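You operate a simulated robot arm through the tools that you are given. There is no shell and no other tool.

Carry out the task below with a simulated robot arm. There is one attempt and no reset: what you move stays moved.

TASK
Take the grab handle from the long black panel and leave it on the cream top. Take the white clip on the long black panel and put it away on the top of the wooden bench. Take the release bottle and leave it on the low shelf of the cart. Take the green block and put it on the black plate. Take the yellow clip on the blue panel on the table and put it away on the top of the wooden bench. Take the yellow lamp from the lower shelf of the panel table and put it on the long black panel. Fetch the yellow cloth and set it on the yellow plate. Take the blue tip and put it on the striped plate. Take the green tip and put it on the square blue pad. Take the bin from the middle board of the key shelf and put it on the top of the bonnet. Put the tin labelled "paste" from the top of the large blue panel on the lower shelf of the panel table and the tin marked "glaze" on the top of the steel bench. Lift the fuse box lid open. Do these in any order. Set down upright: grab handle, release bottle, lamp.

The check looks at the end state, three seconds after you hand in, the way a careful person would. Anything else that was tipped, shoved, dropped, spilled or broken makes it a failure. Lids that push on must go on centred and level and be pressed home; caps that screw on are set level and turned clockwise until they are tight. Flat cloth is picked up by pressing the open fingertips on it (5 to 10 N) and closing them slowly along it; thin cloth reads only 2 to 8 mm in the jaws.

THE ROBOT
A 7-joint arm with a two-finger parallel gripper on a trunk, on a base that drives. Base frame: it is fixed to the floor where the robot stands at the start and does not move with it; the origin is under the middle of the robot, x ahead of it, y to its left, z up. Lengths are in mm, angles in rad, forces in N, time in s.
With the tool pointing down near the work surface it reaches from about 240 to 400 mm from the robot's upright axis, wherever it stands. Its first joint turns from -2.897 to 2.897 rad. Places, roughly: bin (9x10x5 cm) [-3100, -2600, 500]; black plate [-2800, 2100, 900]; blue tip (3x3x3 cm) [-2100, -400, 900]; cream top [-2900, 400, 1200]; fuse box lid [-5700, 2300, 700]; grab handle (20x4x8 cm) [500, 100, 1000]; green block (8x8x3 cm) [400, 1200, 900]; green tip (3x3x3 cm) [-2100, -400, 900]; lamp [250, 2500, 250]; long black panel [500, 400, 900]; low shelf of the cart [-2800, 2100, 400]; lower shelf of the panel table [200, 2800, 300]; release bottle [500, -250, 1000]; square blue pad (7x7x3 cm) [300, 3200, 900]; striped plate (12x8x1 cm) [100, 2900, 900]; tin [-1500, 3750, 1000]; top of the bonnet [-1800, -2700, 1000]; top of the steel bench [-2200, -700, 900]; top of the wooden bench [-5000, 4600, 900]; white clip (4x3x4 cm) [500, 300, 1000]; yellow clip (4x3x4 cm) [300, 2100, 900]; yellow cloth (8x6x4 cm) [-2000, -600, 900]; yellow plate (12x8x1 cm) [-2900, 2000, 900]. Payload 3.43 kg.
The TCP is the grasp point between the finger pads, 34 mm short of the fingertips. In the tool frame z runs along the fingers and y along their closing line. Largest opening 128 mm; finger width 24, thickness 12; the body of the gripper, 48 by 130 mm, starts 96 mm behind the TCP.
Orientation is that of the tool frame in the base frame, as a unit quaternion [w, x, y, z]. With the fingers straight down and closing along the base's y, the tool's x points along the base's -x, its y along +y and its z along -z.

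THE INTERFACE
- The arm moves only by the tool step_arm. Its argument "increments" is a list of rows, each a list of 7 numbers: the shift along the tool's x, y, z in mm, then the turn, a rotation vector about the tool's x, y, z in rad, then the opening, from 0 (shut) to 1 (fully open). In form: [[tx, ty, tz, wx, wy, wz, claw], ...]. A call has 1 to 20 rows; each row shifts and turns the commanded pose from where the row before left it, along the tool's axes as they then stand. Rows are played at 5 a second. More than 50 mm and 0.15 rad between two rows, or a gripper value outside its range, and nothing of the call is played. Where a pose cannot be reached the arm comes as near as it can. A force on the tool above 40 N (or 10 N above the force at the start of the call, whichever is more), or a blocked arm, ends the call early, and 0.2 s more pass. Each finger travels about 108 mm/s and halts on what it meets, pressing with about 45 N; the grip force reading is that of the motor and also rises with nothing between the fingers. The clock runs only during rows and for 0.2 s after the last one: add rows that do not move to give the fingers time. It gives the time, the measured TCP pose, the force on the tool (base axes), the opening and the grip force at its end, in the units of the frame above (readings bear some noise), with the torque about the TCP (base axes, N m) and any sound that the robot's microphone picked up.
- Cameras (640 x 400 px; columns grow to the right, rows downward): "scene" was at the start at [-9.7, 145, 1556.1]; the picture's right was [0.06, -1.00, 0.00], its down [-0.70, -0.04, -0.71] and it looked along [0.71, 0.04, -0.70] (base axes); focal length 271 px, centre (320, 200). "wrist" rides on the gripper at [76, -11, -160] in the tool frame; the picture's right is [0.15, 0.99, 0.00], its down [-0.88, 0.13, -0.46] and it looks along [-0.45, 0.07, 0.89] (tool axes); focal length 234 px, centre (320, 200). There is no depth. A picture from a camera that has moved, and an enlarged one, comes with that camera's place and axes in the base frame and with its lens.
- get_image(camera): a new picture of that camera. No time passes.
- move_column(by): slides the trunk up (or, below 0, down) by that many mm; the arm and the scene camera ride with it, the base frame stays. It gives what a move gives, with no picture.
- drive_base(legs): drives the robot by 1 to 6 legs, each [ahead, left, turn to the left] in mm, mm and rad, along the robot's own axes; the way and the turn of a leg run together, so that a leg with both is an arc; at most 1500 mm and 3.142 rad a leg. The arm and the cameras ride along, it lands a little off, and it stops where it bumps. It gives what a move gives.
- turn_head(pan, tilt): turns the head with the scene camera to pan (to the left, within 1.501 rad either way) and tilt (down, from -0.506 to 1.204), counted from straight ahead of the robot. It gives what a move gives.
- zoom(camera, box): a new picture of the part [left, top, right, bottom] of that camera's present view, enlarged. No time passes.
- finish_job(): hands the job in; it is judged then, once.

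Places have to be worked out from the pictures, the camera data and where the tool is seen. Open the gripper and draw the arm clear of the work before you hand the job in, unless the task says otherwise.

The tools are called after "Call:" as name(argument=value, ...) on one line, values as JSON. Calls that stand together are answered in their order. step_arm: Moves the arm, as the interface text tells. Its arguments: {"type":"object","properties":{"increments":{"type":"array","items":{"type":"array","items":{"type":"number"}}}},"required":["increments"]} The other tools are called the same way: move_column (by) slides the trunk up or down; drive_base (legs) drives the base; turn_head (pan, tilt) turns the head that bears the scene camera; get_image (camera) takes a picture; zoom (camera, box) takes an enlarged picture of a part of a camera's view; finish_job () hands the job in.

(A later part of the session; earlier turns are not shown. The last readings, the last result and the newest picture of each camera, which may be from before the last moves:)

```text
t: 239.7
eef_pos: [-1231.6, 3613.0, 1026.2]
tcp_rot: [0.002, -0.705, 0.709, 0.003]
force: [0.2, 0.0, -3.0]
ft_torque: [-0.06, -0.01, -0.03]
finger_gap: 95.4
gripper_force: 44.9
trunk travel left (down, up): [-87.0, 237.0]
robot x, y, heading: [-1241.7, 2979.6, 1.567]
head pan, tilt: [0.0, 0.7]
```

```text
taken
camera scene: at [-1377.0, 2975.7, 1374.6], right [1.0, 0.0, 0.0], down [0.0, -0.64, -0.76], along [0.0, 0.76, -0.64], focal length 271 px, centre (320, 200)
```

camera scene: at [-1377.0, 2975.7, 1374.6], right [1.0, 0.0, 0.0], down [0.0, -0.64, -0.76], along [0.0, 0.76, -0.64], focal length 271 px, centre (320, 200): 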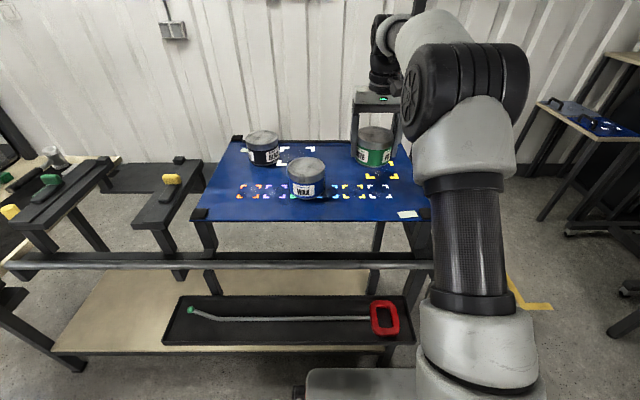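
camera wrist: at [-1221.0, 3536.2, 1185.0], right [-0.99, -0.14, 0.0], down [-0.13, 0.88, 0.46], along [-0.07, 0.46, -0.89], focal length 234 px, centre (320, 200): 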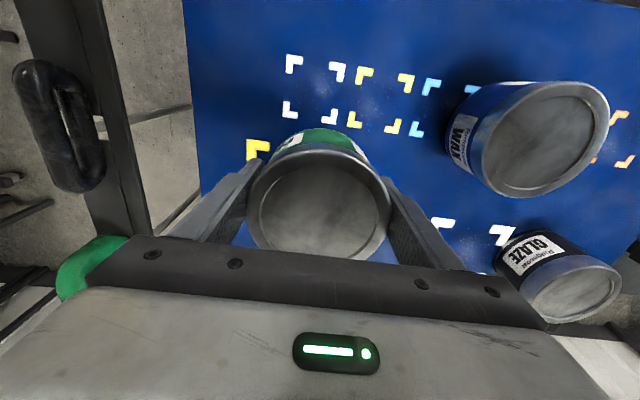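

PASTE is lifted. Raising, retracting, and driving to the panel table to look at its lower shelf.

Call:
move_column(by=160)

Call:
step_arm(increments=[[15, 0, 0, 0, 0, 0, 0.6], [30, 0, 0, 0, 0, 0, 0.6], [35, 0, 0, 0, 0, 0, 0.6], [35, 0, 0, 0, 0, 0, 0.6], [35, 0, 0, 0, 0, 0, 0.6], [20, 0, 0, 0, 0, 0, 0.6], [10, 0, 0, 0, 0, 0, 0.6], [0, 0, 0, 0, 0, 0, 0.6]])

Call:
drive_base(legs=[[-300, 0, 0], [0, 0, -1.571], [500, 100, 0]])

Call:
turn_head(pan=0.3, tilt=0.6)

Call:
get_image(camera="scene")

Call:
turn_head(pan=-0.4, tilt=0.6)

Call:
get_image(camera="scene")

```text
t: 241.6
eef_pos: [-1232.7, 3617.3, 1174.1]
tcp_rot: [-0.001, -0.706, 0.709, 0.001]
force: [0.4, -0.5, -2.8]
ft_torque: [-0.01, -0.03, 0.03]
finger_gap: 95.1
gripper_force: 45.0
trunk travel left (down, up): [-247.0, 77.0]
robot x, y, heading: [-1236.3, 2979.1, 1.572]
head pan, tilt: [0.0, 0.7]
```

```text
t: 243.3
eef_pos: [-1233.3, 3434.9, 1175.7]
tcp_rot: [0.001, -0.706, 0.708, 0.002]
force: [-0.4, -0.3, -3.2]
ft_torque: [-0.01, 0.02, 0.02]
finger_gap: 95.5
gripper_force: 44.8
trunk travel left (down, up): [-247.0, 77.0]
robot x, y, heading: [-1238.7, 2978.3, 1.573]
head pan, tilt: [0.0, 0.7]
```

```text
t: 251.9
eef_pos: [-287.5, 2783.6, 1183.0]
tcp_rot: [0.003, -0.008, 1.0, 0.001]
force: [-0.3, 0.3, -3.5]
ft_torque: [-0.01, 0.03, -0.01]
finger_gap: 95.4
gripper_force: 44.6
trunk travel left (down, up): [-247.0, 77.0]
robot x, y, heading: [-740.6, 2782.4, 0.016]
head pan, tilt: [0.0, 0.7]
```

```text
t: 252.7
eef_pos: [-287.6, 2784.7, 1183.1]
tcp_rot: [0.004, -0.007, 1.0, 0.001]
force: [0.5, 0.6, -3.4]
ft_torque: [0.03, 0.03, -0.01]
finger_gap: 95.3
gripper_force: 44.9
trunk travel left (down, up): [-247.0, 77.0]
robot x, y, heading: [-743.2, 2780.2, 0.015]
head pan, tilt: [0.3, 0.6]
```

```text
taken
camera scene: at [-750.0, 2946.7, 1543.3], right [0.31, -0.95, 0.0], down [-0.54, -0.18, -0.82], along [0.78, 0.26, -0.57], focal length 271 px, centre (320, 200)
```

scene: 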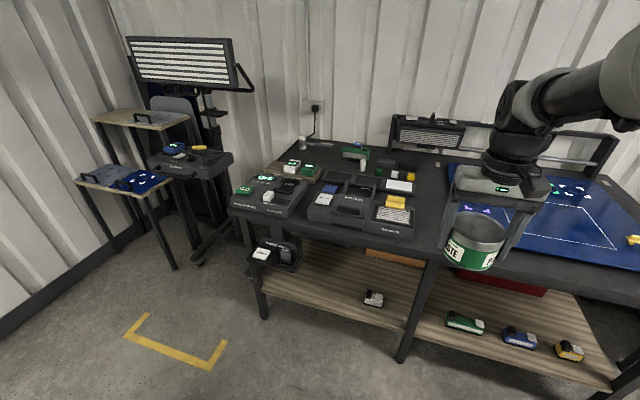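

```text
t: 253.8
eef_pos: [-288.7, 2784.4, 1184.2]
tcp_rot: [0.003, -0.007, 1.0, 0.002]
force: [0.5, 0.4, -2.9]
ft_torque: [-0.01, 0.0, 0.0]
finger_gap: 95.0
gripper_force: 45.3
trunk travel left (down, up): [-247.0, 77.0]
robot x, y, heading: [-740.6, 2780.4, 0.015]
head pan, tilt: [-0.4, 0.6]
```

```text
taken
camera scene: at [-752.0, 2886.2, 1543.3], right [-0.37, -0.93, 0.0], down [-0.52, 0.21, -0.82], along [0.77, -0.31, -0.57], focal length 271 px, centre (320, 200)
```

scene: 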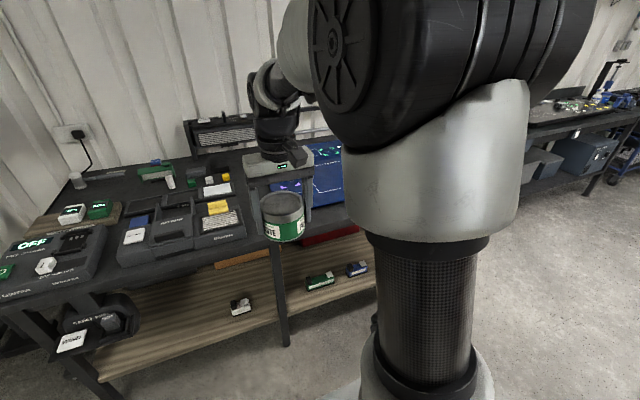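

The lower shelf's front holds four little lamps (white ≈y2957, green ≈2523, blue ≈2300, yellow ≈2080); the stretch around y≈3150 is free. I'll drive in front of it and pitch the gripper forward.

Call:
drive_base(legs=[[100, 360, -0.015]])

Call:
step_arm(increments=[[-10, 0, 0, 0, -0.05, 0, 0.6], [-10, 0, 0, 0, -0.1, 0, 0.6], [-10, 0, 0, 0, -0.1, 0, 0.6], [-10, 0, 0, 0, -0.1, 0, 0.6], [-10, 0, 0, 0, -0.1, 0, 0.6], [0, 0, 0, 0, -0.1, 0, 0.6], [0, 0, 0, 0, -0.1, 0, 0.6], [0, 0, 0, 0, -0.1, 0, 0.6], [0, 0, 0, 0, -0.1, 0, 0.6], [0, 0, 0, 0, -0.05, 0, 0.6], [0, 0, 0, 0, 0, 0, 0.6]])

Call:
move_column(by=-245)

Call:
get_image(camera="scene")

Call:
get_image(camera="wrist")

```text
t: 257.8
eef_pos: [-193.7, 3144.5, 1185.1]
tcp_rot: [0.004, -0.001, 1.0, 0.001]
force: [0.0, 0.9, -2.6]
ft_torque: [-0.02, 0.02, 0.0]
finger_gap: 95.2
gripper_force: 45.5
trunk travel left (down, up): [-247.0, 77.0]
robot x, y, heading: [-646.1, 3141.4, 0.008]
head pan, tilt: [-0.4, 0.6]
```

```text
t: 260.2
eef_pos: [-142.6, 3142.9, 1192.5]
tcp_rot: [0.438, -0.001, 0.899, 0.002]
force: [-0.9, -0.6, -3.7]
ft_torque: [0.02, 0.01, 0.0]
finger_gap: 95.4
gripper_force: 45.2
trunk travel left (down, up): [-247.0, 77.0]
robot x, y, heading: [-647.9, 3144.4, 0.005]
head pan, tilt: [-0.4, 0.6]
```

```text
t: 262.8
eef_pos: [-143.0, 3143.6, 946.8]
tcp_rot: [0.437, -0.002, 0.899, 0.002]
force: [-0.6, 0.5, -3.7]
ft_torque: [-0.03, 0.07, -0.02]
finger_gap: 95.0
gripper_force: 45.0
trunk travel left (down, up): [-2.0, 322.0]
robot x, y, heading: [-644.9, 3141.9, 0.001]
head pan, tilt: [-0.4, 0.6]
```

```text
taken
camera scene: at [-656.7, 3246.8, 1300.6], right [-0.41, -0.91, 0.0], down [-0.49, 0.22, -0.84], along [0.76, -0.35, -0.54], focal length 271 px, centre (320, 200)
```

scene: 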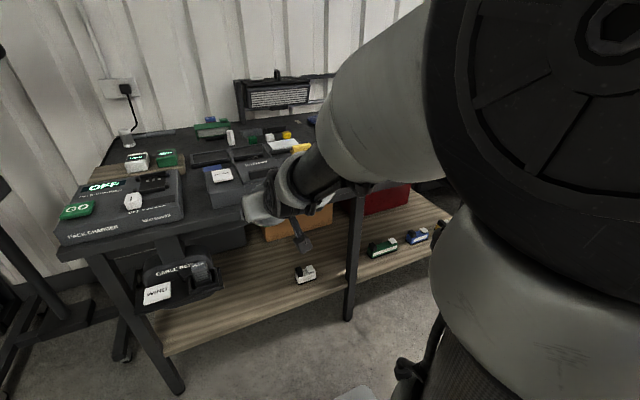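

```text
taken
camera wrist: at [-315.6, 3131.0, 986.0], right [-0.09, 0.99, -0.11], down [0.18, 0.13, 0.97], along [0.98, 0.07, -0.19], focal length 234 px, centre (320, 200)
```

wrist: 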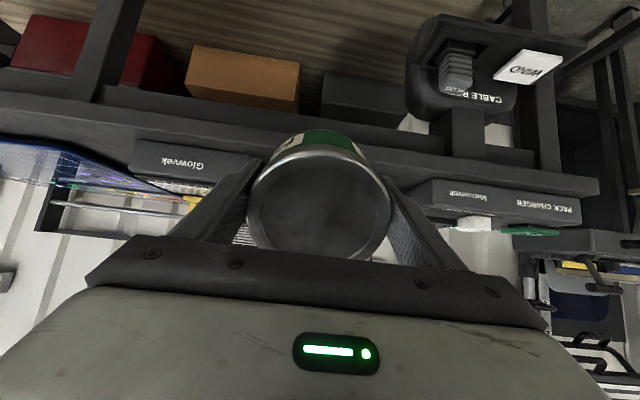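

Pitching the tool tips the tin with it, so this must be placed with the tool upright. I'll return the tool to vertical, lower the arm in front of the table, and then drive the tin in over the shelf.

Call:
step_arm(increments=[[0, 0, 0, 0, 0.1, 0, 0.6], [0, 0, 0, 0, 0.1, 0, 0.6], [0, 0, 0, 0, 0.1, 0, 0.6], [0, 0, 0, 0, 0.1, 0, 0.6], [0, 0, 0, 0, 0.1, 0, 0.6], [0, 0, 0, 0, 0.1, 0, 0.6], [0, 0, 0, 0, 0.1, 0, 0.6], [0, 0, 0, 0, 0.1, 0, 0.6], [0, 0, 0, 0, 0.1, 0, 0.6], [0, 0, 0, 0, 0, 0, 0.6]])

Call:
step_arm(increments=[[0, 0, 20, 0, 0, 0, 0.6], [0, 0, 40, 0, 0, 0, 0.6], [0, 0, 40, 0, 0, 0, 0.6], [0, 0, 40, 0, 0, 0, 0.6], [0, 0, 40, 0, 0, 0, 0.6], [0, 0, 40, 0, 0, 0, 0.6], [0, 0, 40, 0, 0, 0, 0.6], [0, 0, 40, 0, 0, 0, 0.6], [0, 0, 0, 0, 0, 0, 0.6]])

Call:
get_image(camera="scene")

```text
t: 265.0
eef_pos: [-143.1, 3142.5, 946.2]
tcp_rot: [0.003, -0.002, 1.0, 0.0]
force: [0.0, 0.3, -2.6]
ft_torque: [-0.05, 0.06, -0.03]
finger_gap: 95.2
gripper_force: 44.8
trunk travel left (down, up): [-2.0, 322.0]
robot x, y, heading: [-646.6, 3146.1, 0.006]
head pan, tilt: [-0.4, 0.6]
```

```text
t: 267.0
eef_pos: [-139.7, 3144.4, 647.3]
tcp_rot: [0.004, -0.001, 1.0, 0.001]
force: [-0.2, 0.3, -3.1]
ft_torque: [-0.02, 0.07, 0.0]
finger_gap: 95.4
gripper_force: 45.2
trunk travel left (down, up): [-2.0, 322.0]
robot x, y, heading: [-644.4, 3144.4, 0.002]
head pan, tilt: [-0.4, 0.6]
```

```text
taken
camera scene: at [-656.3, 3249.7, 1298.3], right [-0.38, -0.92, 0.0], down [-0.52, 0.22, -0.82], along [0.76, -0.32, -0.57], focal length 271 px, centre (320, 200)
```

scene: 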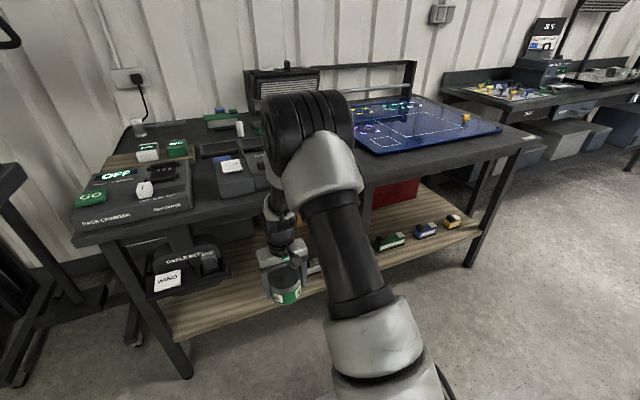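

Arm geometry is fine. Continuing down to about z=380.

Call:
step_arm(increments=[[0, 0, 20, 0, 0, 0, 0.6], [0, 0, 40, 0, 0, 0, 0.6], [0, 0, 40, 0, 0, 0, 0.6], [0, 0, 40, 0, 0, 0, 0.6], [0, 0, 40, 0, 0, 0, 0.6], [0, 0, 40, 0, 0, 0, 0.6], [0, 0, 30, 0, 0, 0, 0.6], [0, 0, 17, 0, 0, 0, 0.6], [0, 0, 0, 0, 0, 0, 0.6]])

Call:
get_image(camera="scene")

Call:
get_image(camera="wrist")

```text
t: 269.0
eef_pos: [-140.2, 3144.1, 379.7]
tcp_rot: [0.003, -0.002, 1.0, 0.001]
force: [-0.3, -0.2, -2.4]
ft_torque: [0.0, 0.03, 0.0]
finger_gap: 95.1
gripper_force: 45.3
trunk travel left (down, up): [-2.0, 322.0]
robot x, y, heading: [-648.7, 3144.4, 0.003]
head pan, tilt: [-0.4, 0.6]
```

```text
taken
camera scene: at [-656.3, 3249.7, 1298.3], right [-0.38, -0.92, 0.0], down [-0.52, 0.22, -0.82], along [0.76, -0.32, -0.57], focal length 271 px, centre (320, 200)
```

scene: 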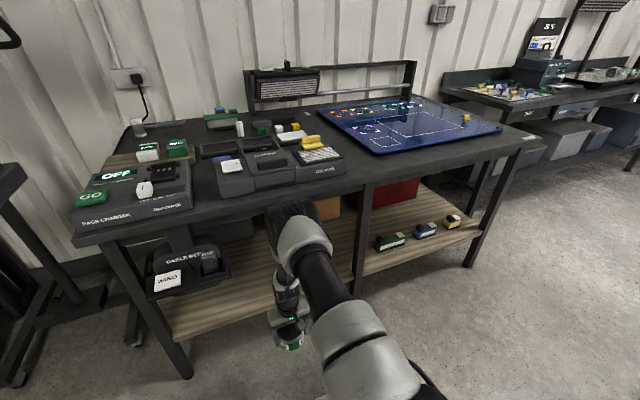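

```text
taken
camera wrist: at [-216.9, 3132.7, 540.2], right [-0.15, 0.99, 0.0], down [0.88, 0.13, 0.46], along [0.46, 0.07, -0.89], focal length 234 px, centre (320, 200)
```

wrist: 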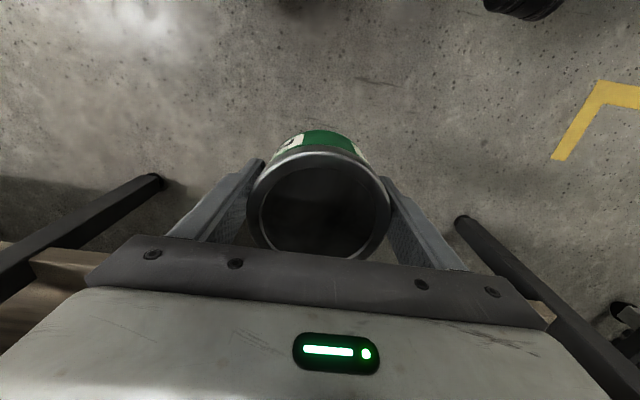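

Clear to move in. Driving ahead 200 and checking.

Call:
drive_base(legs=[[200, 0, 0]])

Call:
get_image(camera="wrist")

Call:
get_image(camera="scene")

```text
t: 270.5
eef_pos: [20.8, 3148.4, 375.7]
tcp_rot: [-0.011, -0.006, 1.0, 0.0]
force: [0.7, -0.4, -3.9]
ft_torque: [0.02, 0.02, 0.0]
finger_gap: 95.3
gripper_force: 45.3
trunk travel left (down, up): [-2.0, 322.0]
robot x, y, heading: [-465.8, 3150.0, 0.007]
head pan, tilt: [-0.4, 0.6]
stopped in leg 1: the robot was blocked; the commanded pose is now the measured one
```

```text
taken
camera wrist: at [-50.6, 3136.6, 536.9], right [-0.16, 0.99, 0.01], down [0.89, 0.14, 0.44], along [0.43, 0.07, -0.9], focal length 234 px, centre (320, 200)
```

wrist: 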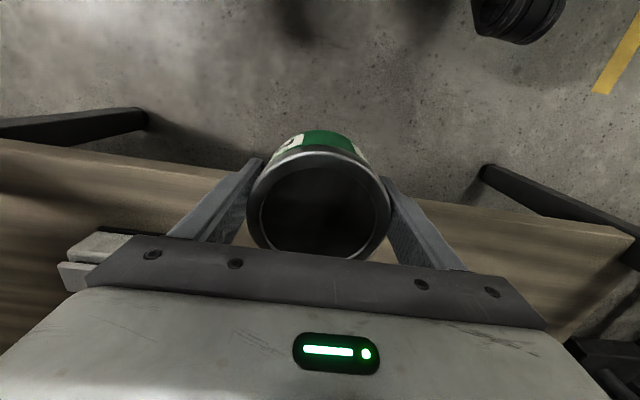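

```text
taken
camera scene: at [-479.7, 3251.2, 1297.9], right [-0.38, -0.93, 0.0], down [-0.52, 0.21, -0.83], along [0.77, -0.31, -0.56], focal length 271 px, centre (320, 200)
```

scene: 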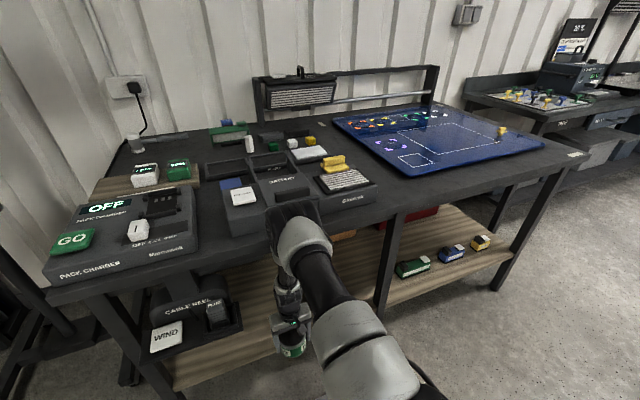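

The elbow met the table's front edge, so I need a longer, lower arm posture. Backing off and extending the arm outward before driving in.

Call:
drive_base(legs=[[-230, 0, 0]])

Call:
step_arm(increments=[[-20, 0, -3, 0, 0, 0, 0.6], [-35, 0, 0, 0, 0, 0, 0.6], [-35, 0, 0, 0, 0, 0, 0.6], [-35, 0, 0, 0, 0, 0, 0.6], [-25, 0, 0, 0, 0, 0, 0.6], [-10, 0, 0, 0, 0, 0, 0.6], [0, 0, 0, 0, 0, 0, 0.6]])

Call:
get_image(camera="scene")

```text
t: 272.3
eef_pos: [-202.2, 3147.8, 375.7]
tcp_rot: [-0.012, -0.006, 1.0, 0.001]
force: [0.5, -0.7, -2.9]
ft_torque: [0.03, 0.06, 0.04]
finger_gap: 95.1
gripper_force: 44.9
trunk travel left (down, up): [-2.0, 322.0]
robot x, y, heading: [-692.9, 3144.3, 0.017]
head pan, tilt: [-0.4, 0.6]
```

```text
t: 273.9
eef_pos: [-42.8, 3151.7, 374.5]
tcp_rot: [-0.013, -0.006, 1.0, 0.001]
force: [0.2, -0.9, -3.4]
ft_torque: [-0.01, 0.02, 0.03]
finger_gap: 95.5
gripper_force: 44.2
trunk travel left (down, up): [-2.0, 322.0]
robot x, y, heading: [-689.9, 3142.8, 0.016]
head pan, tilt: [-0.4, 0.6]
```

```text
taken
camera scene: at [-702.8, 3248.2, 1298.3], right [-0.38, -0.93, 0.0], down [-0.52, 0.21, -0.82], along [0.76, -0.31, -0.57], focal length 271 px, centre (320, 200)
```

scene: 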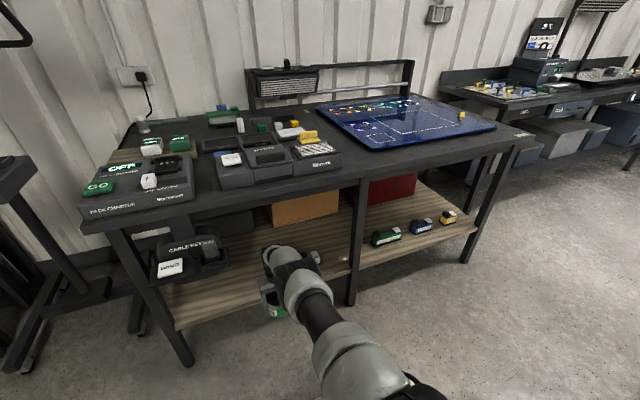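

Now the arm is stretched lower. Correcting the slight tilt and driving ahead about 180.

Call:
step_arm(increments=[[0, 0, 0, 0, -0.026, 0, 0.6], [0, 0, 0, 0, 0, 0, 0.6]])

Call:
drive_base(legs=[[120, 0, -0.016]])

Call:
get_image(camera="wrist")

Call:
get_image(camera="scene")

```text
t: 274.5
eef_pos: [-42.2, 3151.2, 375.7]
tcp_rot: [0.002, -0.005, 1.0, 0.002]
force: [-0.6, -0.6, -2.8]
ft_torque: [-0.02, 0.01, 0.01]
finger_gap: 95.2
gripper_force: 44.4
trunk travel left (down, up): [-2.0, 322.0]
robot x, y, heading: [-692.7, 3142.0, 0.017]
head pan, tilt: [-0.4, 0.6]
```

```text
t: 275.7
eef_pos: [77.2, 3140.8, 373.8]
tcp_rot: [0.001, 0.003, 1.0, 0.001]
force: [0.2, 0.1, -2.4]
ft_torque: [0.03, 0.03, -0.03]
finger_gap: 95.1
gripper_force: 45.0
trunk travel left (down, up): [-2.0, 322.0]
robot x, y, heading: [-574.2, 3142.4, 0.001]
head pan, tilt: [-0.4, 0.6]
```

```text
taken
camera wrist: at [0.7, 3129.6, 534.4], right [-0.14, 0.99, 0.0], down [0.88, 0.13, 0.46], along [0.45, 0.07, -0.89], focal length 234 px, centre (320, 200)
```

wrist: 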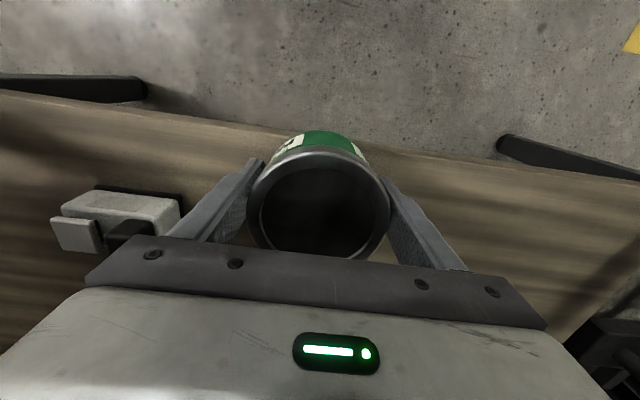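

```text
taken
camera scene: at [-581.5, 3249.1, 1298.3], right [-0.39, -0.92, 0.0], down [-0.52, 0.22, -0.82], along [0.76, -0.32, -0.57], focal length 271 px, centre (320, 200)
```

scene: 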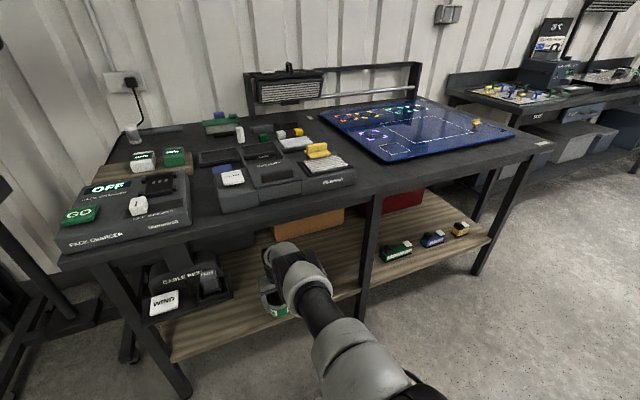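

Shelf front edge is at x≈48. Driving 60 more so the tin stands well inside.

Call:
drive_base(legs=[[65, 0, 0]])

Call:
step_arm(increments=[[0, 0, 8, 0, 0, 0, 0.6], [0, 0, 8, 0, 0, 0, 0.6], [0, 0, 0, 0, 0, 0, 0.6]])

Call:
get_image(camera="wrist")

Call:
zoom(camera="scene", box=[220, 200, 400, 350])

```text
t: 276.7
eef_pos: [139.6, 3140.1, 374.1]
tcp_rot: [0.001, 0.004, 1.0, 0.001]
force: [0.8, 0.2, -4.1]
ft_torque: [0.04, 0.03, 0.0]
finger_gap: 95.2
gripper_force: 45.1
trunk travel left (down, up): [-2.0, 322.0]
robot x, y, heading: [-507.2, 3143.1, -0.002]
head pan, tilt: [-0.4, 0.6]
```

```text
t: 277.5
eef_pos: [140.4, 3140.1, 358.0]
tcp_rot: [0.002, 0.003, 1.0, 0.0]
force: [0.9, -0.1, -3.4]
ft_torque: [0.01, 0.02, 0.01]
finger_gap: 95.1
gripper_force: 44.7
trunk travel left (down, up): [-2.0, 322.0]
robot x, y, heading: [-509.6, 3140.2, -0.007]
head pan, tilt: [-0.4, 0.6]
```

```text
taken
camera wrist: at [63.6, 3128.9, 517.8], right [-0.14, 0.99, 0.0], down [0.88, 0.12, 0.46], along [0.45, 0.07, -0.89], focal length 234 px, centre (320, 200)
```

wrist: 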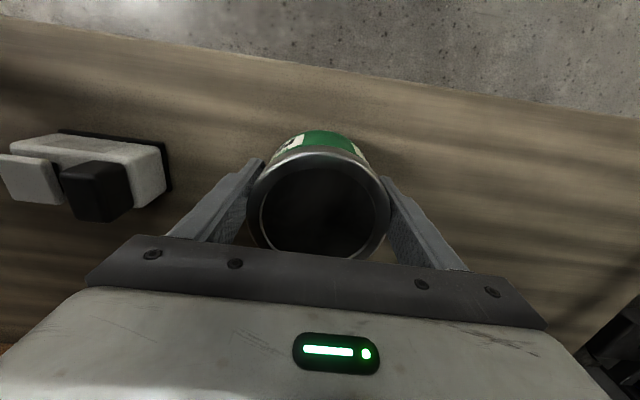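

```text
2.67 times, centred on (310, 275) of scene
camera zoom: at [-518.3, 3248.9, 1298.3], right [-0.39, -0.92, 0.0], down [-0.52, 0.22, -0.82], along [0.76, -0.32, -0.57], focal length 722 px, centre (347, 0)
```

zoom: 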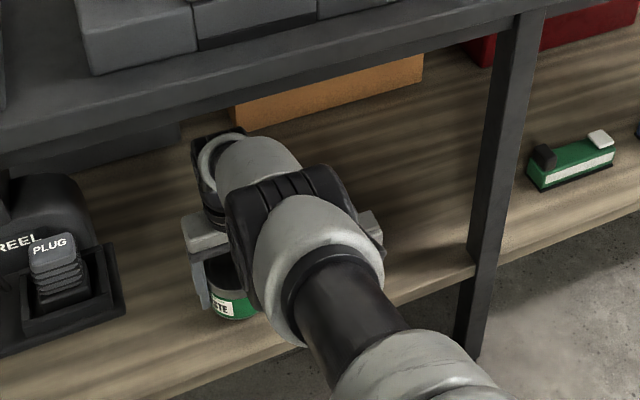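

In position above the shelf. Lowering in small steps with force checks.

Call:
step_arm(increments=[[0, 0, 4, 0, 0, 0, 0.6], [0, 0, 4, 0, 0, 0, 0.6], [0, 0, 0, 0, 0, 0, 0.6]])

Call:
step_arm(increments=[[0, 0, 3, 0, 0, 0, 0.6], [0, 0, 2, 0, 0, 0, 0.6], [0, 0, 0, 0, 0, 0, 0.6]])

Call:
step_arm(increments=[[0, 0, 2, 0, 0, 0, 0.6], [0, 0, 2, 0, 0, 0, 0.6], [0, 0, 0, 0, 0, 0, 0.6]])

```text
t: 278.3
eef_pos: [139.9, 3139.9, 350.7]
tcp_rot: [0.002, 0.004, 1.0, 0.0]
force: [-0.3, -0.4, -2.8]
ft_torque: [0.0, 0.0, 0.02]
finger_gap: 95.3
gripper_force: 45.6
trunk travel left (down, up): [-2.0, 322.0]
robot x, y, heading: [-507.1, 3139.9, -0.011]
head pan, tilt: [-0.4, 0.6]
```

```text
t: 279.1
eef_pos: [140.3, 3138.6, 348.0]
tcp_rot: [0.002, 0.003, 1.0, 0.001]
force: [-0.6, 0.4, -0.2]
ft_torque: [0.01, -0.1, 0.07]
finger_gap: 95.1
gripper_force: 45.0
trunk travel left (down, up): [-2.0, 322.0]
robot x, y, heading: [-509.9, 3143.1, -0.006]
head pan, tilt: [-0.4, 0.6]
```

```text
t: 279.9
eef_pos: [139.7, 3138.6, 346.8]
tcp_rot: [0.003, 0.003, 1.0, 0.001]
force: [-1.6, 0.4, 12.2]
ft_torque: [-0.23, -0.52, -0.02]
finger_gap: 94.9
gripper_force: 44.7
out of reach, approached as far as the arm can: row 1
trunk travel left (down, up): [-2.0, 322.0]
robot x, y, heading: [-511.5, 3140.7, -0.005]
head pan, tilt: [-0.4, 0.6]
```

The tin stands on the shelf (contact at TCP 347). Opening fully, then backing straight out, the fingers passing either side of it.

Call:
step_arm(increments=[[0, 0, -1, 0, 0, 0, 0.75], [0, 0, 0, 0, 0, 0, 0.8], [0, 0, 0, 0, 0, 0, 0.9], [0, 0, 0, 0, 0, 0, 1], [0, 0, -6, 0, 0, 0, 1], [0, 0, -6, 0, 0, 0, 1], [0, 0, 0, 0, 0, 0, 1]])

Call:
get_image(camera="wrist")

```text
t: 281.5
eef_pos: [142.1, 3139.9, 357.4]
tcp_rot: [0.002, 0.004, 1.0, 0.001]
force: [0.0, 0.3, 0.4]
ft_torque: [0.0, 0.03, 0.0]
finger_gap: 128.1
gripper_force: 0.1
trunk travel left (down, up): [-2.0, 322.0]
robot x, y, heading: [-507.5, 3142.9, -0.005]
head pan, tilt: [-0.4, 0.6]
```

```text
taken
camera wrist: at [65.4, 3128.6, 517.3], right [-0.14, 0.99, 0.0], down [0.88, 0.12, 0.46], along [0.45, 0.07, -0.89], focal length 234 px, centre (320, 200)
```

wrist: 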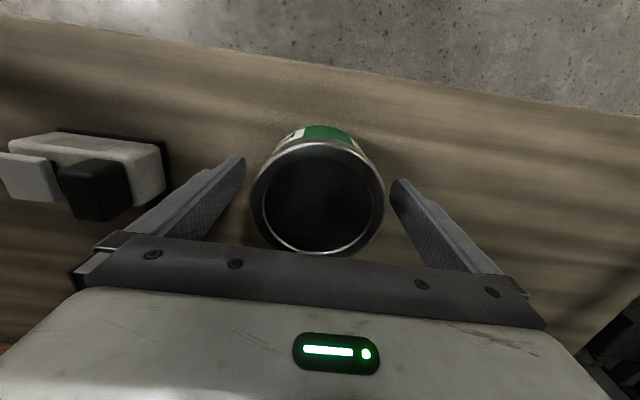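

Clear on both sides. Backing out.

Call:
drive_base(legs=[[-250, 0, 0]])

Call:
get_image(camera="scene")

Call:
get_image(camera="wrist")

```text
t: 283.4
eef_pos: [-107.0, 3135.7, 357.3]
tcp_rot: [0.001, 0.005, 1.0, 0.001]
force: [0.5, 0.1, 0.1]
ft_torque: [0.02, -0.03, 0.0]
finger_gap: 128.4
gripper_force: 0.1
trunk travel left (down, up): [-2.0, 322.0]
robot x, y, heading: [-759.5, 3140.5, -0.007]
head pan, tilt: [-0.4, 0.6]
stopped in leg 1: the robot was blocked; the commanded pose is now the measured one
```

```text
taken
camera scene: at [-767.7, 3248.4, 1298.3], right [-0.4, -0.92, 0.0], down [-0.52, 0.22, -0.83], along [0.76, -0.33, -0.56], focal length 271 px, centre (320, 200)
```

scene: 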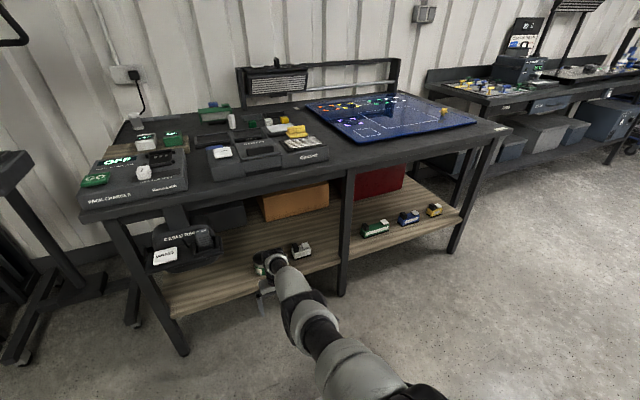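

```text
taken
camera wrist: at [-184.1, 3125.5, 517.4], right [-0.14, 0.99, 0.0], down [0.88, 0.12, 0.46], along [0.45, 0.06, -0.89], focal length 234 px, centre (320, 200)
```

wrist: 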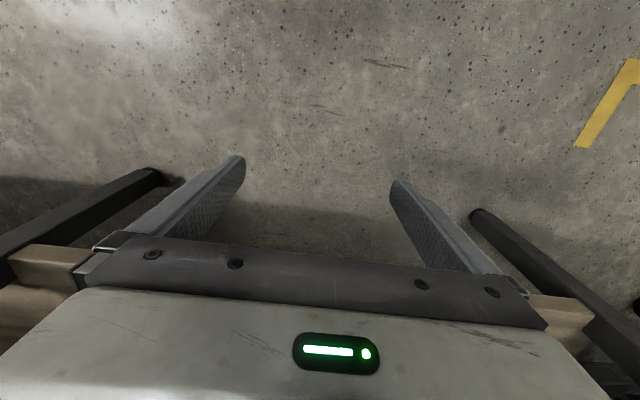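

The robot grazed something behind at the very end of that leg; the tin was already clear. I'll move sideways away from there, toward the yellow lamp near y≈2080, after zooming at the lamps.

Call:
zoom(camera="scene", box=[240, 190, 480, 290])

Call:
drive_base(legs=[[20, -300, 0.007]])

Call:
turn_head(pan=1.5, tilt=0.8)

Call:
get_image(camera="scene")

```text
2.67 times, centred on (360, 240) of scene
camera zoom: at [-767.7, 3248.4, 1298.3], right [-0.4, -0.92, 0.0], down [-0.52, 0.22, -0.83], along [0.76, -0.33, -0.56], focal length 722 px, centre (213, 93)
```

zoom: 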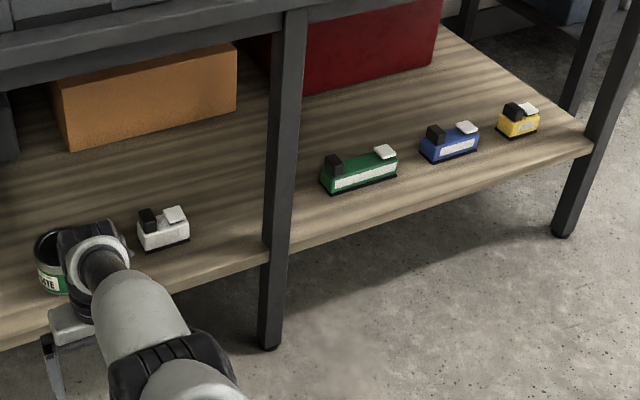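

```text
t: 286.9
eef_pos: [-90.4, 2847.5, 358.9]
tcp_rot: [0.001, 0.0, 1.0, 0.001]
force: [0.0, -0.1, 0.6]
ft_torque: [0.01, -0.03, 0.01]
finger_gap: 128.0
gripper_force: 0.1
trunk travel left (down, up): [-2.0, 322.0]
robot x, y, heading: [-741.2, 2845.6, -0.002]
head pan, tilt: [-0.4, 0.6]
```

```text
t: 288.8
eef_pos: [-90.2, 2847.9, 357.3]
tcp_rot: [0.001, 0.0, 1.0, 0.001]
force: [0.0, -0.8, 0.8]
ft_torque: [0.0, 0.0, 0.02]
finger_gap: 128.2
gripper_force: 0.1
trunk travel left (down, up): [-2.0, 322.0]
robot x, y, heading: [-737.6, 2849.0, 0.004]
head pan, tilt: [1.499, 0.799]
```

```text
taken
camera scene: at [-825.8, 3066.7, 1281.4], right [1.0, -0.07, 0.0], down [-0.05, -0.72, -0.7], along [0.05, 0.7, -0.72], focal length 271 px, centre (320, 200)
```

scene: 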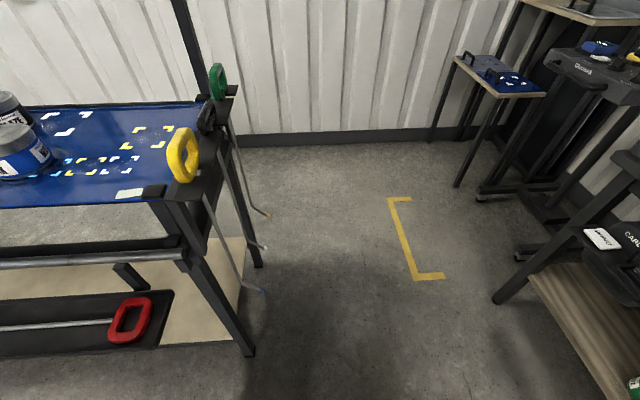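

Everything at the blue-panel stand looks undisturbed. Driving along to the yellow lamp near (165, 2080).

Call:
drive_base(legs=[[0, -765, 0]])

Call:
turn_head(pan=0.0, tilt=0.7)

Call:
get_image(camera="scene")

Call:
get_image(camera="wrist")

```text
t: 296.4
eef_pos: [-82.6, 2096.5, 358.2]
tcp_rot: [0.0, -0.005, 1.0, 0.001]
force: [-0.5, 0.4, -0.1]
ft_torque: [-0.04, -0.03, 0.0]
finger_gap: 128.1
gripper_force: 0.0
trunk travel left (down, up): [-2.0, 322.0]
robot x, y, heading: [-730.5, 2088.3, 0.014]
head pan, tilt: [1.499, 0.799]
```

```text
t: 298.0
eef_pos: [-83.6, 2096.6, 357.0]
tcp_rot: [0.001, -0.005, 1.0, 0.0]
force: [-0.5, -0.5, -0.6]
ft_torque: [0.03, 0.01, 0.0]
finger_gap: 128.0
gripper_force: 0.0
trunk travel left (down, up): [-2.0, 322.0]
robot x, y, heading: [-733.3, 2088.7, 0.014]
head pan, tilt: [0.0, 0.7]
```

```text
taken
camera scene: at [-742.2, 2229.7, 1289.6], right [0.01, -1.0, 0.0], down [-0.64, -0.01, -0.76], along [0.76, 0.01, -0.64], focal length 271 px, centre (320, 200)
```

scene: 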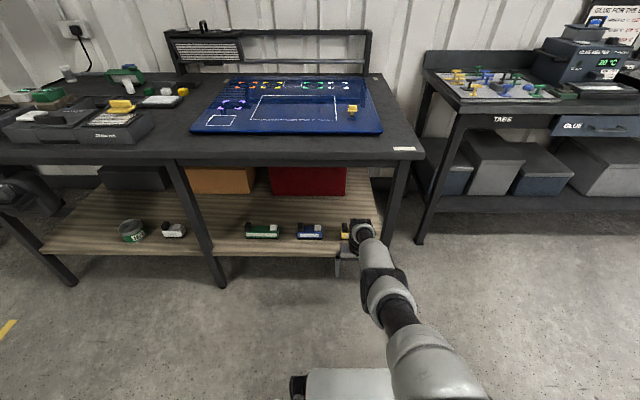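

```text
taken
camera wrist: at [-159.3, 2084.5, 517.4], right [-0.16, 0.99, 0.0], down [0.88, 0.14, 0.46], along [0.45, 0.07, -0.89], focal length 234 px, centre (320, 200)
```

wrist: 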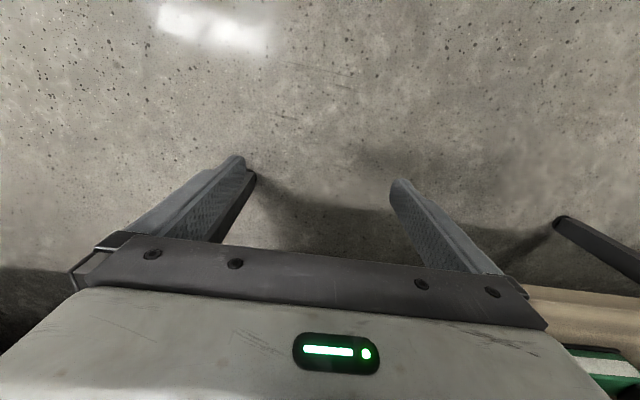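

The lamp is just left of the table's end leg. Raising the gripper 60 mm and moving in to see it with the wrist camera.

Call:
step_arm(increments=[[0, 0, -30, 0, 0, 0, 1], [0, 0, -35, 0, 0, 0, 1], [0, 0, 0, 0, 0, 0, 1]])

Call:
drive_base(legs=[[120, 25, -0.014]])

Call:
get_image(camera="wrist")

Call:
get_image(camera="scene")

```text
t: 298.8
eef_pos: [-58.6, 2094.8, 413.0]
tcp_rot: [-0.001, -0.006, 1.0, 0.001]
force: [0.7, 0.6, -0.3]
ft_torque: [0.01, 0.01, -0.02]
finger_gap: 128.1
gripper_force: 0.0
out of reach, approached as far as the arm can: row 1, 2
trunk travel left (down, up): [-2.0, 322.0]
robot x, y, heading: [-733.1, 2088.5, 0.012]
head pan, tilt: [0.0, 0.7]
```

```text
t: 300.1
eef_pos: [57.8, 2111.6, 412.1]
tcp_rot: [-0.001, 0.002, 1.0, 0.001]
force: [0.0, -0.7, 0.0]
ft_torque: [0.0, 0.0, 0.0]
finger_gap: 128.0
gripper_force: 0.0
trunk travel left (down, up): [-2.0, 322.0]
robot x, y, heading: [-618.1, 2109.1, 0.004]
head pan, tilt: [0.0, 0.7]
```

```text
taken
camera wrist: at [-17.7, 2100.6, 573.0], right [-0.14, 0.99, 0.0], down [0.88, 0.13, 0.45], along [0.45, 0.07, -0.89], focal length 234 px, centre (320, 200)
```

wrist: 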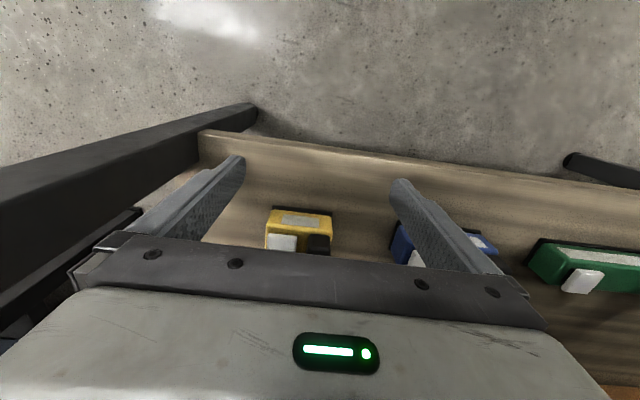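

```text
taken
camera scene: at [-624.0, 2255.1, 1289.7], right [0.0, -1.0, 0.0], down [-0.64, 0.0, -0.77], along [0.77, 0.0, -0.64], focal length 271 px, centre (320, 200)
```

scene: 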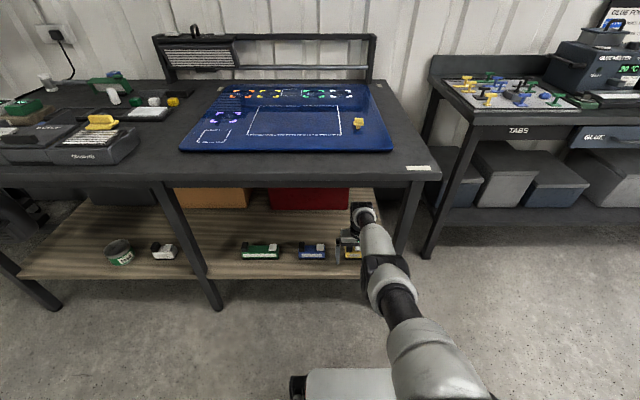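

The yellow lamp is at about (144, 2100), roughly 80 mm wide across the fingers' closing line. Driving in so it lies between the fingers.

Call:
drive_base(legs=[[87, -10, -0.004]])

Call:
get_image(camera="wrist")

Call:
zoom(camera="scene", box=[280, 200, 440, 320])

```text
t: 301.2
eef_pos: [145.1, 2100.5, 412.8]
tcp_rot: [-0.001, 0.004, 1.0, 0.001]
force: [0.2, -0.2, 0.0]
ft_torque: [-0.01, 0.0, 0.01]
finger_gap: 128.0
gripper_force: 0.1
trunk travel left (down, up): [-2.0, 322.0]
robot x, y, heading: [-531.2, 2109.8, -0.006]
head pan, tilt: [0.0, 0.7]
```

```text
taken
camera wrist: at [69.2, 2089.2, 572.9], right [-0.14, 0.99, 0.0], down [0.88, 0.12, 0.45], along [0.45, 0.07, -0.89], focal length 234 px, centre (320, 200)
```

wrist: 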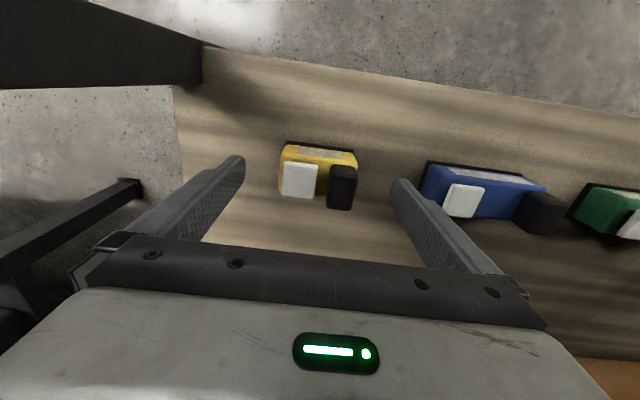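

```text
3.33 times, centred on (360, 260) of scene
camera zoom: at [-536.8, 2245.3, 1289.7], right [0.0, -1.0, 0.0], down [-0.64, 0.0, -0.77], along [0.77, 0.0, -0.64], focal length 903 px, centre (187, 0)
```

zoom: 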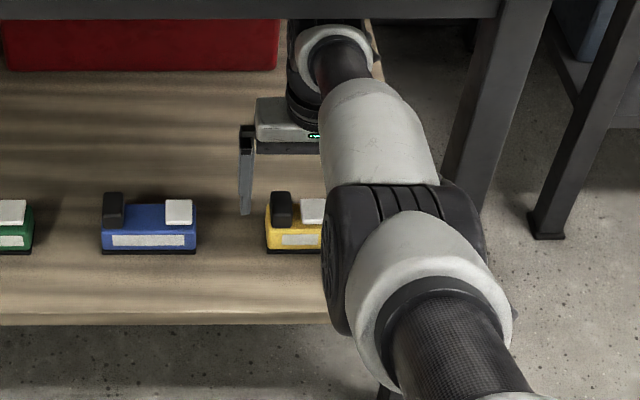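

The lamp spans x≈133–190. Moving 14 mm further in and lowering so the fingertips straddle its body.

Call:
drive_base(legs=[[14, 0, 0.006]])

Call:
step_arm(increments=[[0, 0, 20, 0, 0, 0, 1], [0, 0, 20, 0, 0, 0, 1], [0, 0, 10, 0, 0, 0, 1], [0, 0, 0, 0, 0, 0, 1]])

Call:
get_image(camera="wrist")

```text
t: 301.9
eef_pos: [158.5, 2103.9, 413.3]
tcp_rot: [0.0, 0.001, 1.0, 0.001]
force: [-0.6, -0.4, -0.8]
ft_torque: [-0.01, 0.0, -0.03]
finger_gap: 128.2
gripper_force: 0.1
trunk travel left (down, up): [-2.0, 322.0]
robot x, y, heading: [-521.2, 2104.4, 0.002]
head pan, tilt: [0.0, 0.7]
```

```text
t: 302.9
eef_pos: [138.9, 2104.2, 365.0]
tcp_rot: [-0.001, 0.001, 1.0, 0.0]
force: [-0.6, -0.4, 0.2]
ft_torque: [-0.01, -0.02, -0.01]
finger_gap: 128.4
gripper_force: 0.1
out of reach, approached as far as the arm can: row 1, 2, 3
trunk travel left (down, up): [-2.0, 322.0]
robot x, y, heading: [-517.3, 2104.1, -0.003]
head pan, tilt: [0.0, 0.7]
```

```text
taken
camera wrist: at [63.3, 2092.8, 524.6], right [-0.15, 0.99, 0.0], down [0.88, 0.13, 0.45], along [0.45, 0.07, -0.89], focal length 234 px, centre (320, 200)
```

wrist: 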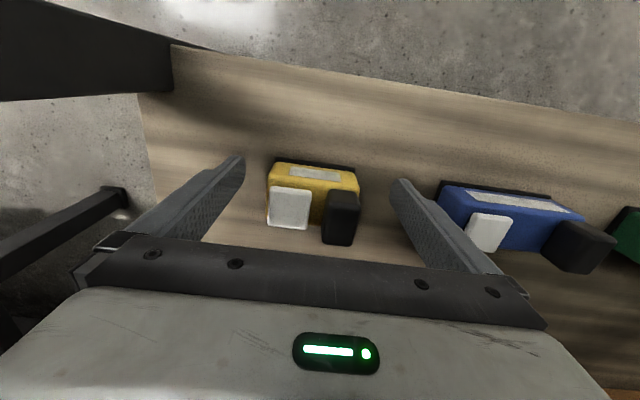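

The arm is at its outer limit here. Pulling in 40 mm and letting the base make up the distance.

Call:
step_arm(increments=[[20, 0, 0, 0, 0, 0, 1], [20, 0, 0, 0, 0, 0, 1], [0, 0, 0, 0, 0, 0, 1]])

```text
t: 303.7
eef_pos: [99.7, 2103.3, 364.1]
tcp_rot: [0.0, 0.001, 1.0, 0.001]
force: [0.4, -0.1, -0.2]
ft_torque: [-0.02, 0.02, -0.01]
finger_gap: 128.0
gripper_force: 0.1
trunk travel left (down, up): [-2.0, 322.0]
robot x, y, heading: [-515.1, 2104.9, 0.005]
head pan, tilt: [0.0, 0.7]
```

Inside its range now. Driving in the remaining ~60 mm in two careful steps.

Call:
drive_base(legs=[[30, 0, -0.003]])

Call:
get_image(camera="scene")

Call:
drive_base(legs=[[30, 0, 0]])

Call:
get_image(camera="wrist")

```text
t: 304.7
eef_pos: [124.9, 2101.2, 359.3]
tcp_rot: [-0.006, 0.002, 1.0, 0.001]
force: [-0.2, -0.1, 0.1]
ft_torque: [-0.02, 0.02, 0.0]
finger_gap: 127.9
gripper_force: 0.0
trunk travel left (down, up): [-2.0, 322.0]
robot x, y, heading: [-486.9, 2105.1, -0.001]
head pan, tilt: [0.0, 0.7]
stopped in leg 1: the robot was blocked; the commanded pose is now the measured one
```

```text
taken
camera scene: at [-492.8, 2245.2, 1289.7], right [0.0, -1.0, 0.0], down [-0.64, 0.0, -0.77], along [0.77, 0.0, -0.64], focal length 271 px, centre (320, 200)
```

scene: 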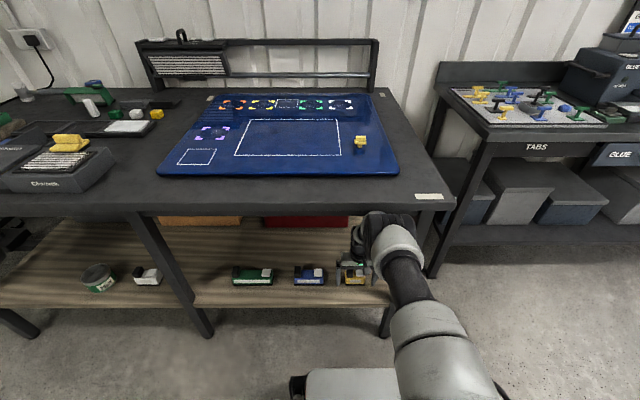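

```text
t: 305.5
eef_pos: [120.2, 2102.2, 350.7]
tcp_rot: [-0.017, 0.002, 1.0, 0.0]
force: [1.1, -0.2, 0.2]
ft_torque: [0.03, 0.03, -0.01]
finger_gap: 127.9
gripper_force: 0.1
trunk travel left (down, up): [-2.0, 322.0]
robot x, y, heading: [-477.8, 2101.0, -0.003]
head pan, tilt: [0.0, 0.7]
stopped in leg 1: the robot was blocked; the commanded pose is now the measured one
```

```text
taken
camera wrist: at [48.5, 2090.3, 512.7], right [-0.14, 0.99, 0.01], down [0.9, 0.13, 0.43], along [0.42, 0.07, -0.9], focal length 234 px, centre (320, 200)
```

wrist: 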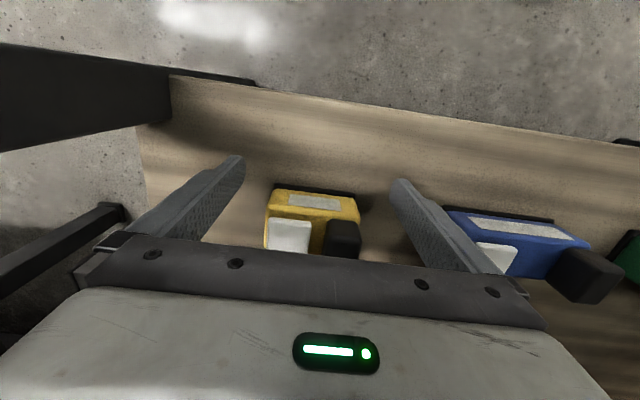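

The elbow meets the table edge again. I'll back off and instead pitch the tool forward about its closing axis (the lamp will still be gripped upright), which gains reach with a lower elbow.

Call:
drive_base(legs=[[-75, 0, 0]])

Call:
step_arm(increments=[[0, 0, -10, 0, -0.1, 0, 1], [0, 0, -10, 0, -0.1, 0, 1], [0, 0, -10, 0, -0.1, 0, 1], [0, 0, 0, 0, -0.1, 0, 1], [0, 0, 0, 0, -0.1, 0, 1], [0, 0, 0, 0, -0.1, 0, 1], [0, 0, 0, 0, 0, 0, 1]])

Call:
get_image(camera="wrist")

Call:
get_image(camera="scene")

```text
t: 306.5
eef_pos: [46.7, 2100.6, 351.4]
tcp_rot: [-0.015, 0.002, 1.0, 0.001]
force: [0.3, 0.3, 0.4]
ft_torque: [-0.03, -0.02, -0.04]
finger_gap: 128.0
gripper_force: 0.0
trunk travel left (down, up): [-2.0, 322.0]
robot x, y, heading: [-553.9, 2106.1, -0.006]
head pan, tilt: [0.0, 0.7]
```

```text
t: 308.1
eef_pos: [44.4, 2101.0, 380.5]
tcp_rot: [0.281, 0.003, 0.96, -0.001]
force: [0.1, 0.7, -0.7]
ft_torque: [-0.01, 0.0, -0.03]
finger_gap: 127.9
gripper_force: 0.2
trunk travel left (down, up): [-2.0, 322.0]
robot x, y, heading: [-550.9, 2106.1, -0.005]
head pan, tilt: [0.0, 0.7]
```

```text
taken
camera wrist: at [-105.8, 2090.5, 474.0], right [-0.12, 0.99, -0.08], down [0.5, 0.13, 0.86], along [0.86, 0.06, -0.51], focal length 234 px, centre (320, 200)
```

wrist: 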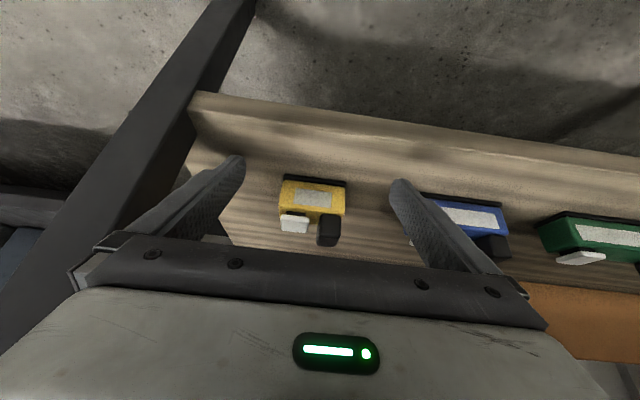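

```text
taken
camera scene: at [-559.3, 2245.4, 1289.7], right [0.0, -1.0, 0.0], down [-0.64, 0.0, -0.76], along [0.76, 0.0, -0.64], focal length 271 px, centre (320, 200)
```

scene: 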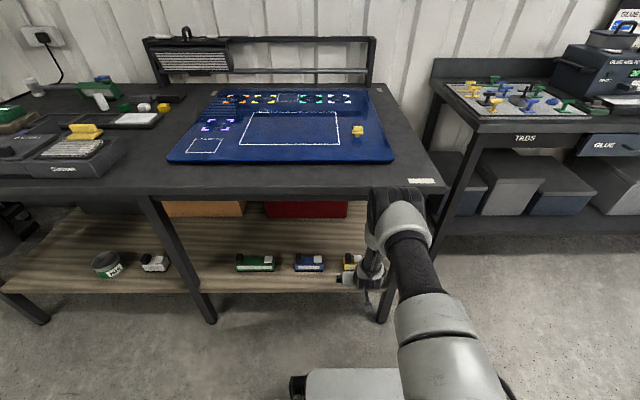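

The elbow is still high, so I'll extend the arm itself (with this pitch) over the lamp, keeping the base where it is.

Call:
step_arm(increments=[[-17, 0, 11, 0, 0, 0, 1], [-21, 0, 13.5, 0, 0, 0, 1], [-21, 0, 13.5, 0, 0, 0, 1], [-21, 0, 13.5, 0, 0, 0, 1], [0, 0, 0, 0, 0, 0, 1]])

Call:
get_image(camera="wrist")

Call:
zoom(camera="scene", box=[280, 180, 440, 320])

```text
t: 309.3
eef_pos: [140.7, 2100.3, 380.2]
tcp_rot: [0.28, 0.002, 0.96, 0.0]
force: [0.0, -0.9, -0.4]
ft_torque: [0.02, -0.03, -0.01]
finger_gap: 128.0
gripper_force: 0.0
trunk travel left (down, up): [-2.0, 322.0]
robot x, y, heading: [-552.5, 2105.6, -0.004]
head pan, tilt: [0.0, 0.7]
```

```text
taken
camera wrist: at [-10.1, 2089.5, 473.8], right [-0.12, 0.99, -0.08], down [0.5, 0.13, 0.86], along [0.86, 0.06, -0.51], focal length 234 px, centre (320, 200)
```

wrist: 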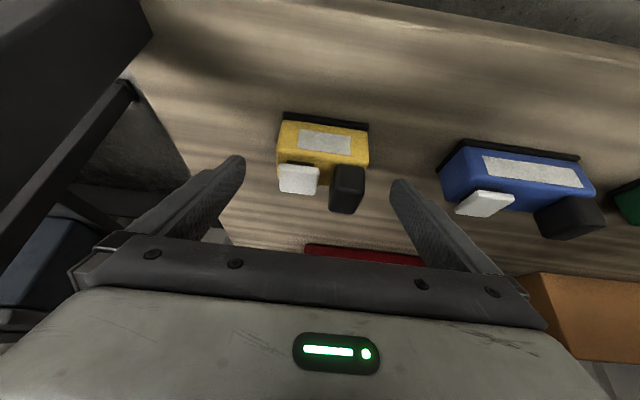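

```text
2.86 times, centred on (360, 250) of scene
camera zoom: at [-559.3, 2245.4, 1289.7], right [0.0, -1.0, 0.0], down [-0.64, 0.0, -0.76], along [0.76, 0.0, -0.64], focal length 774 px, centre (206, 57)
```

zoom: 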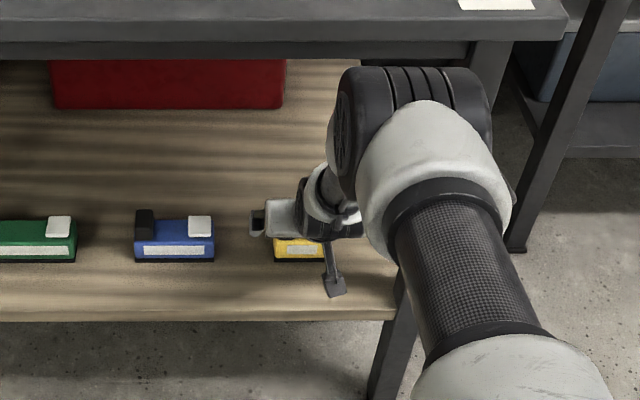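

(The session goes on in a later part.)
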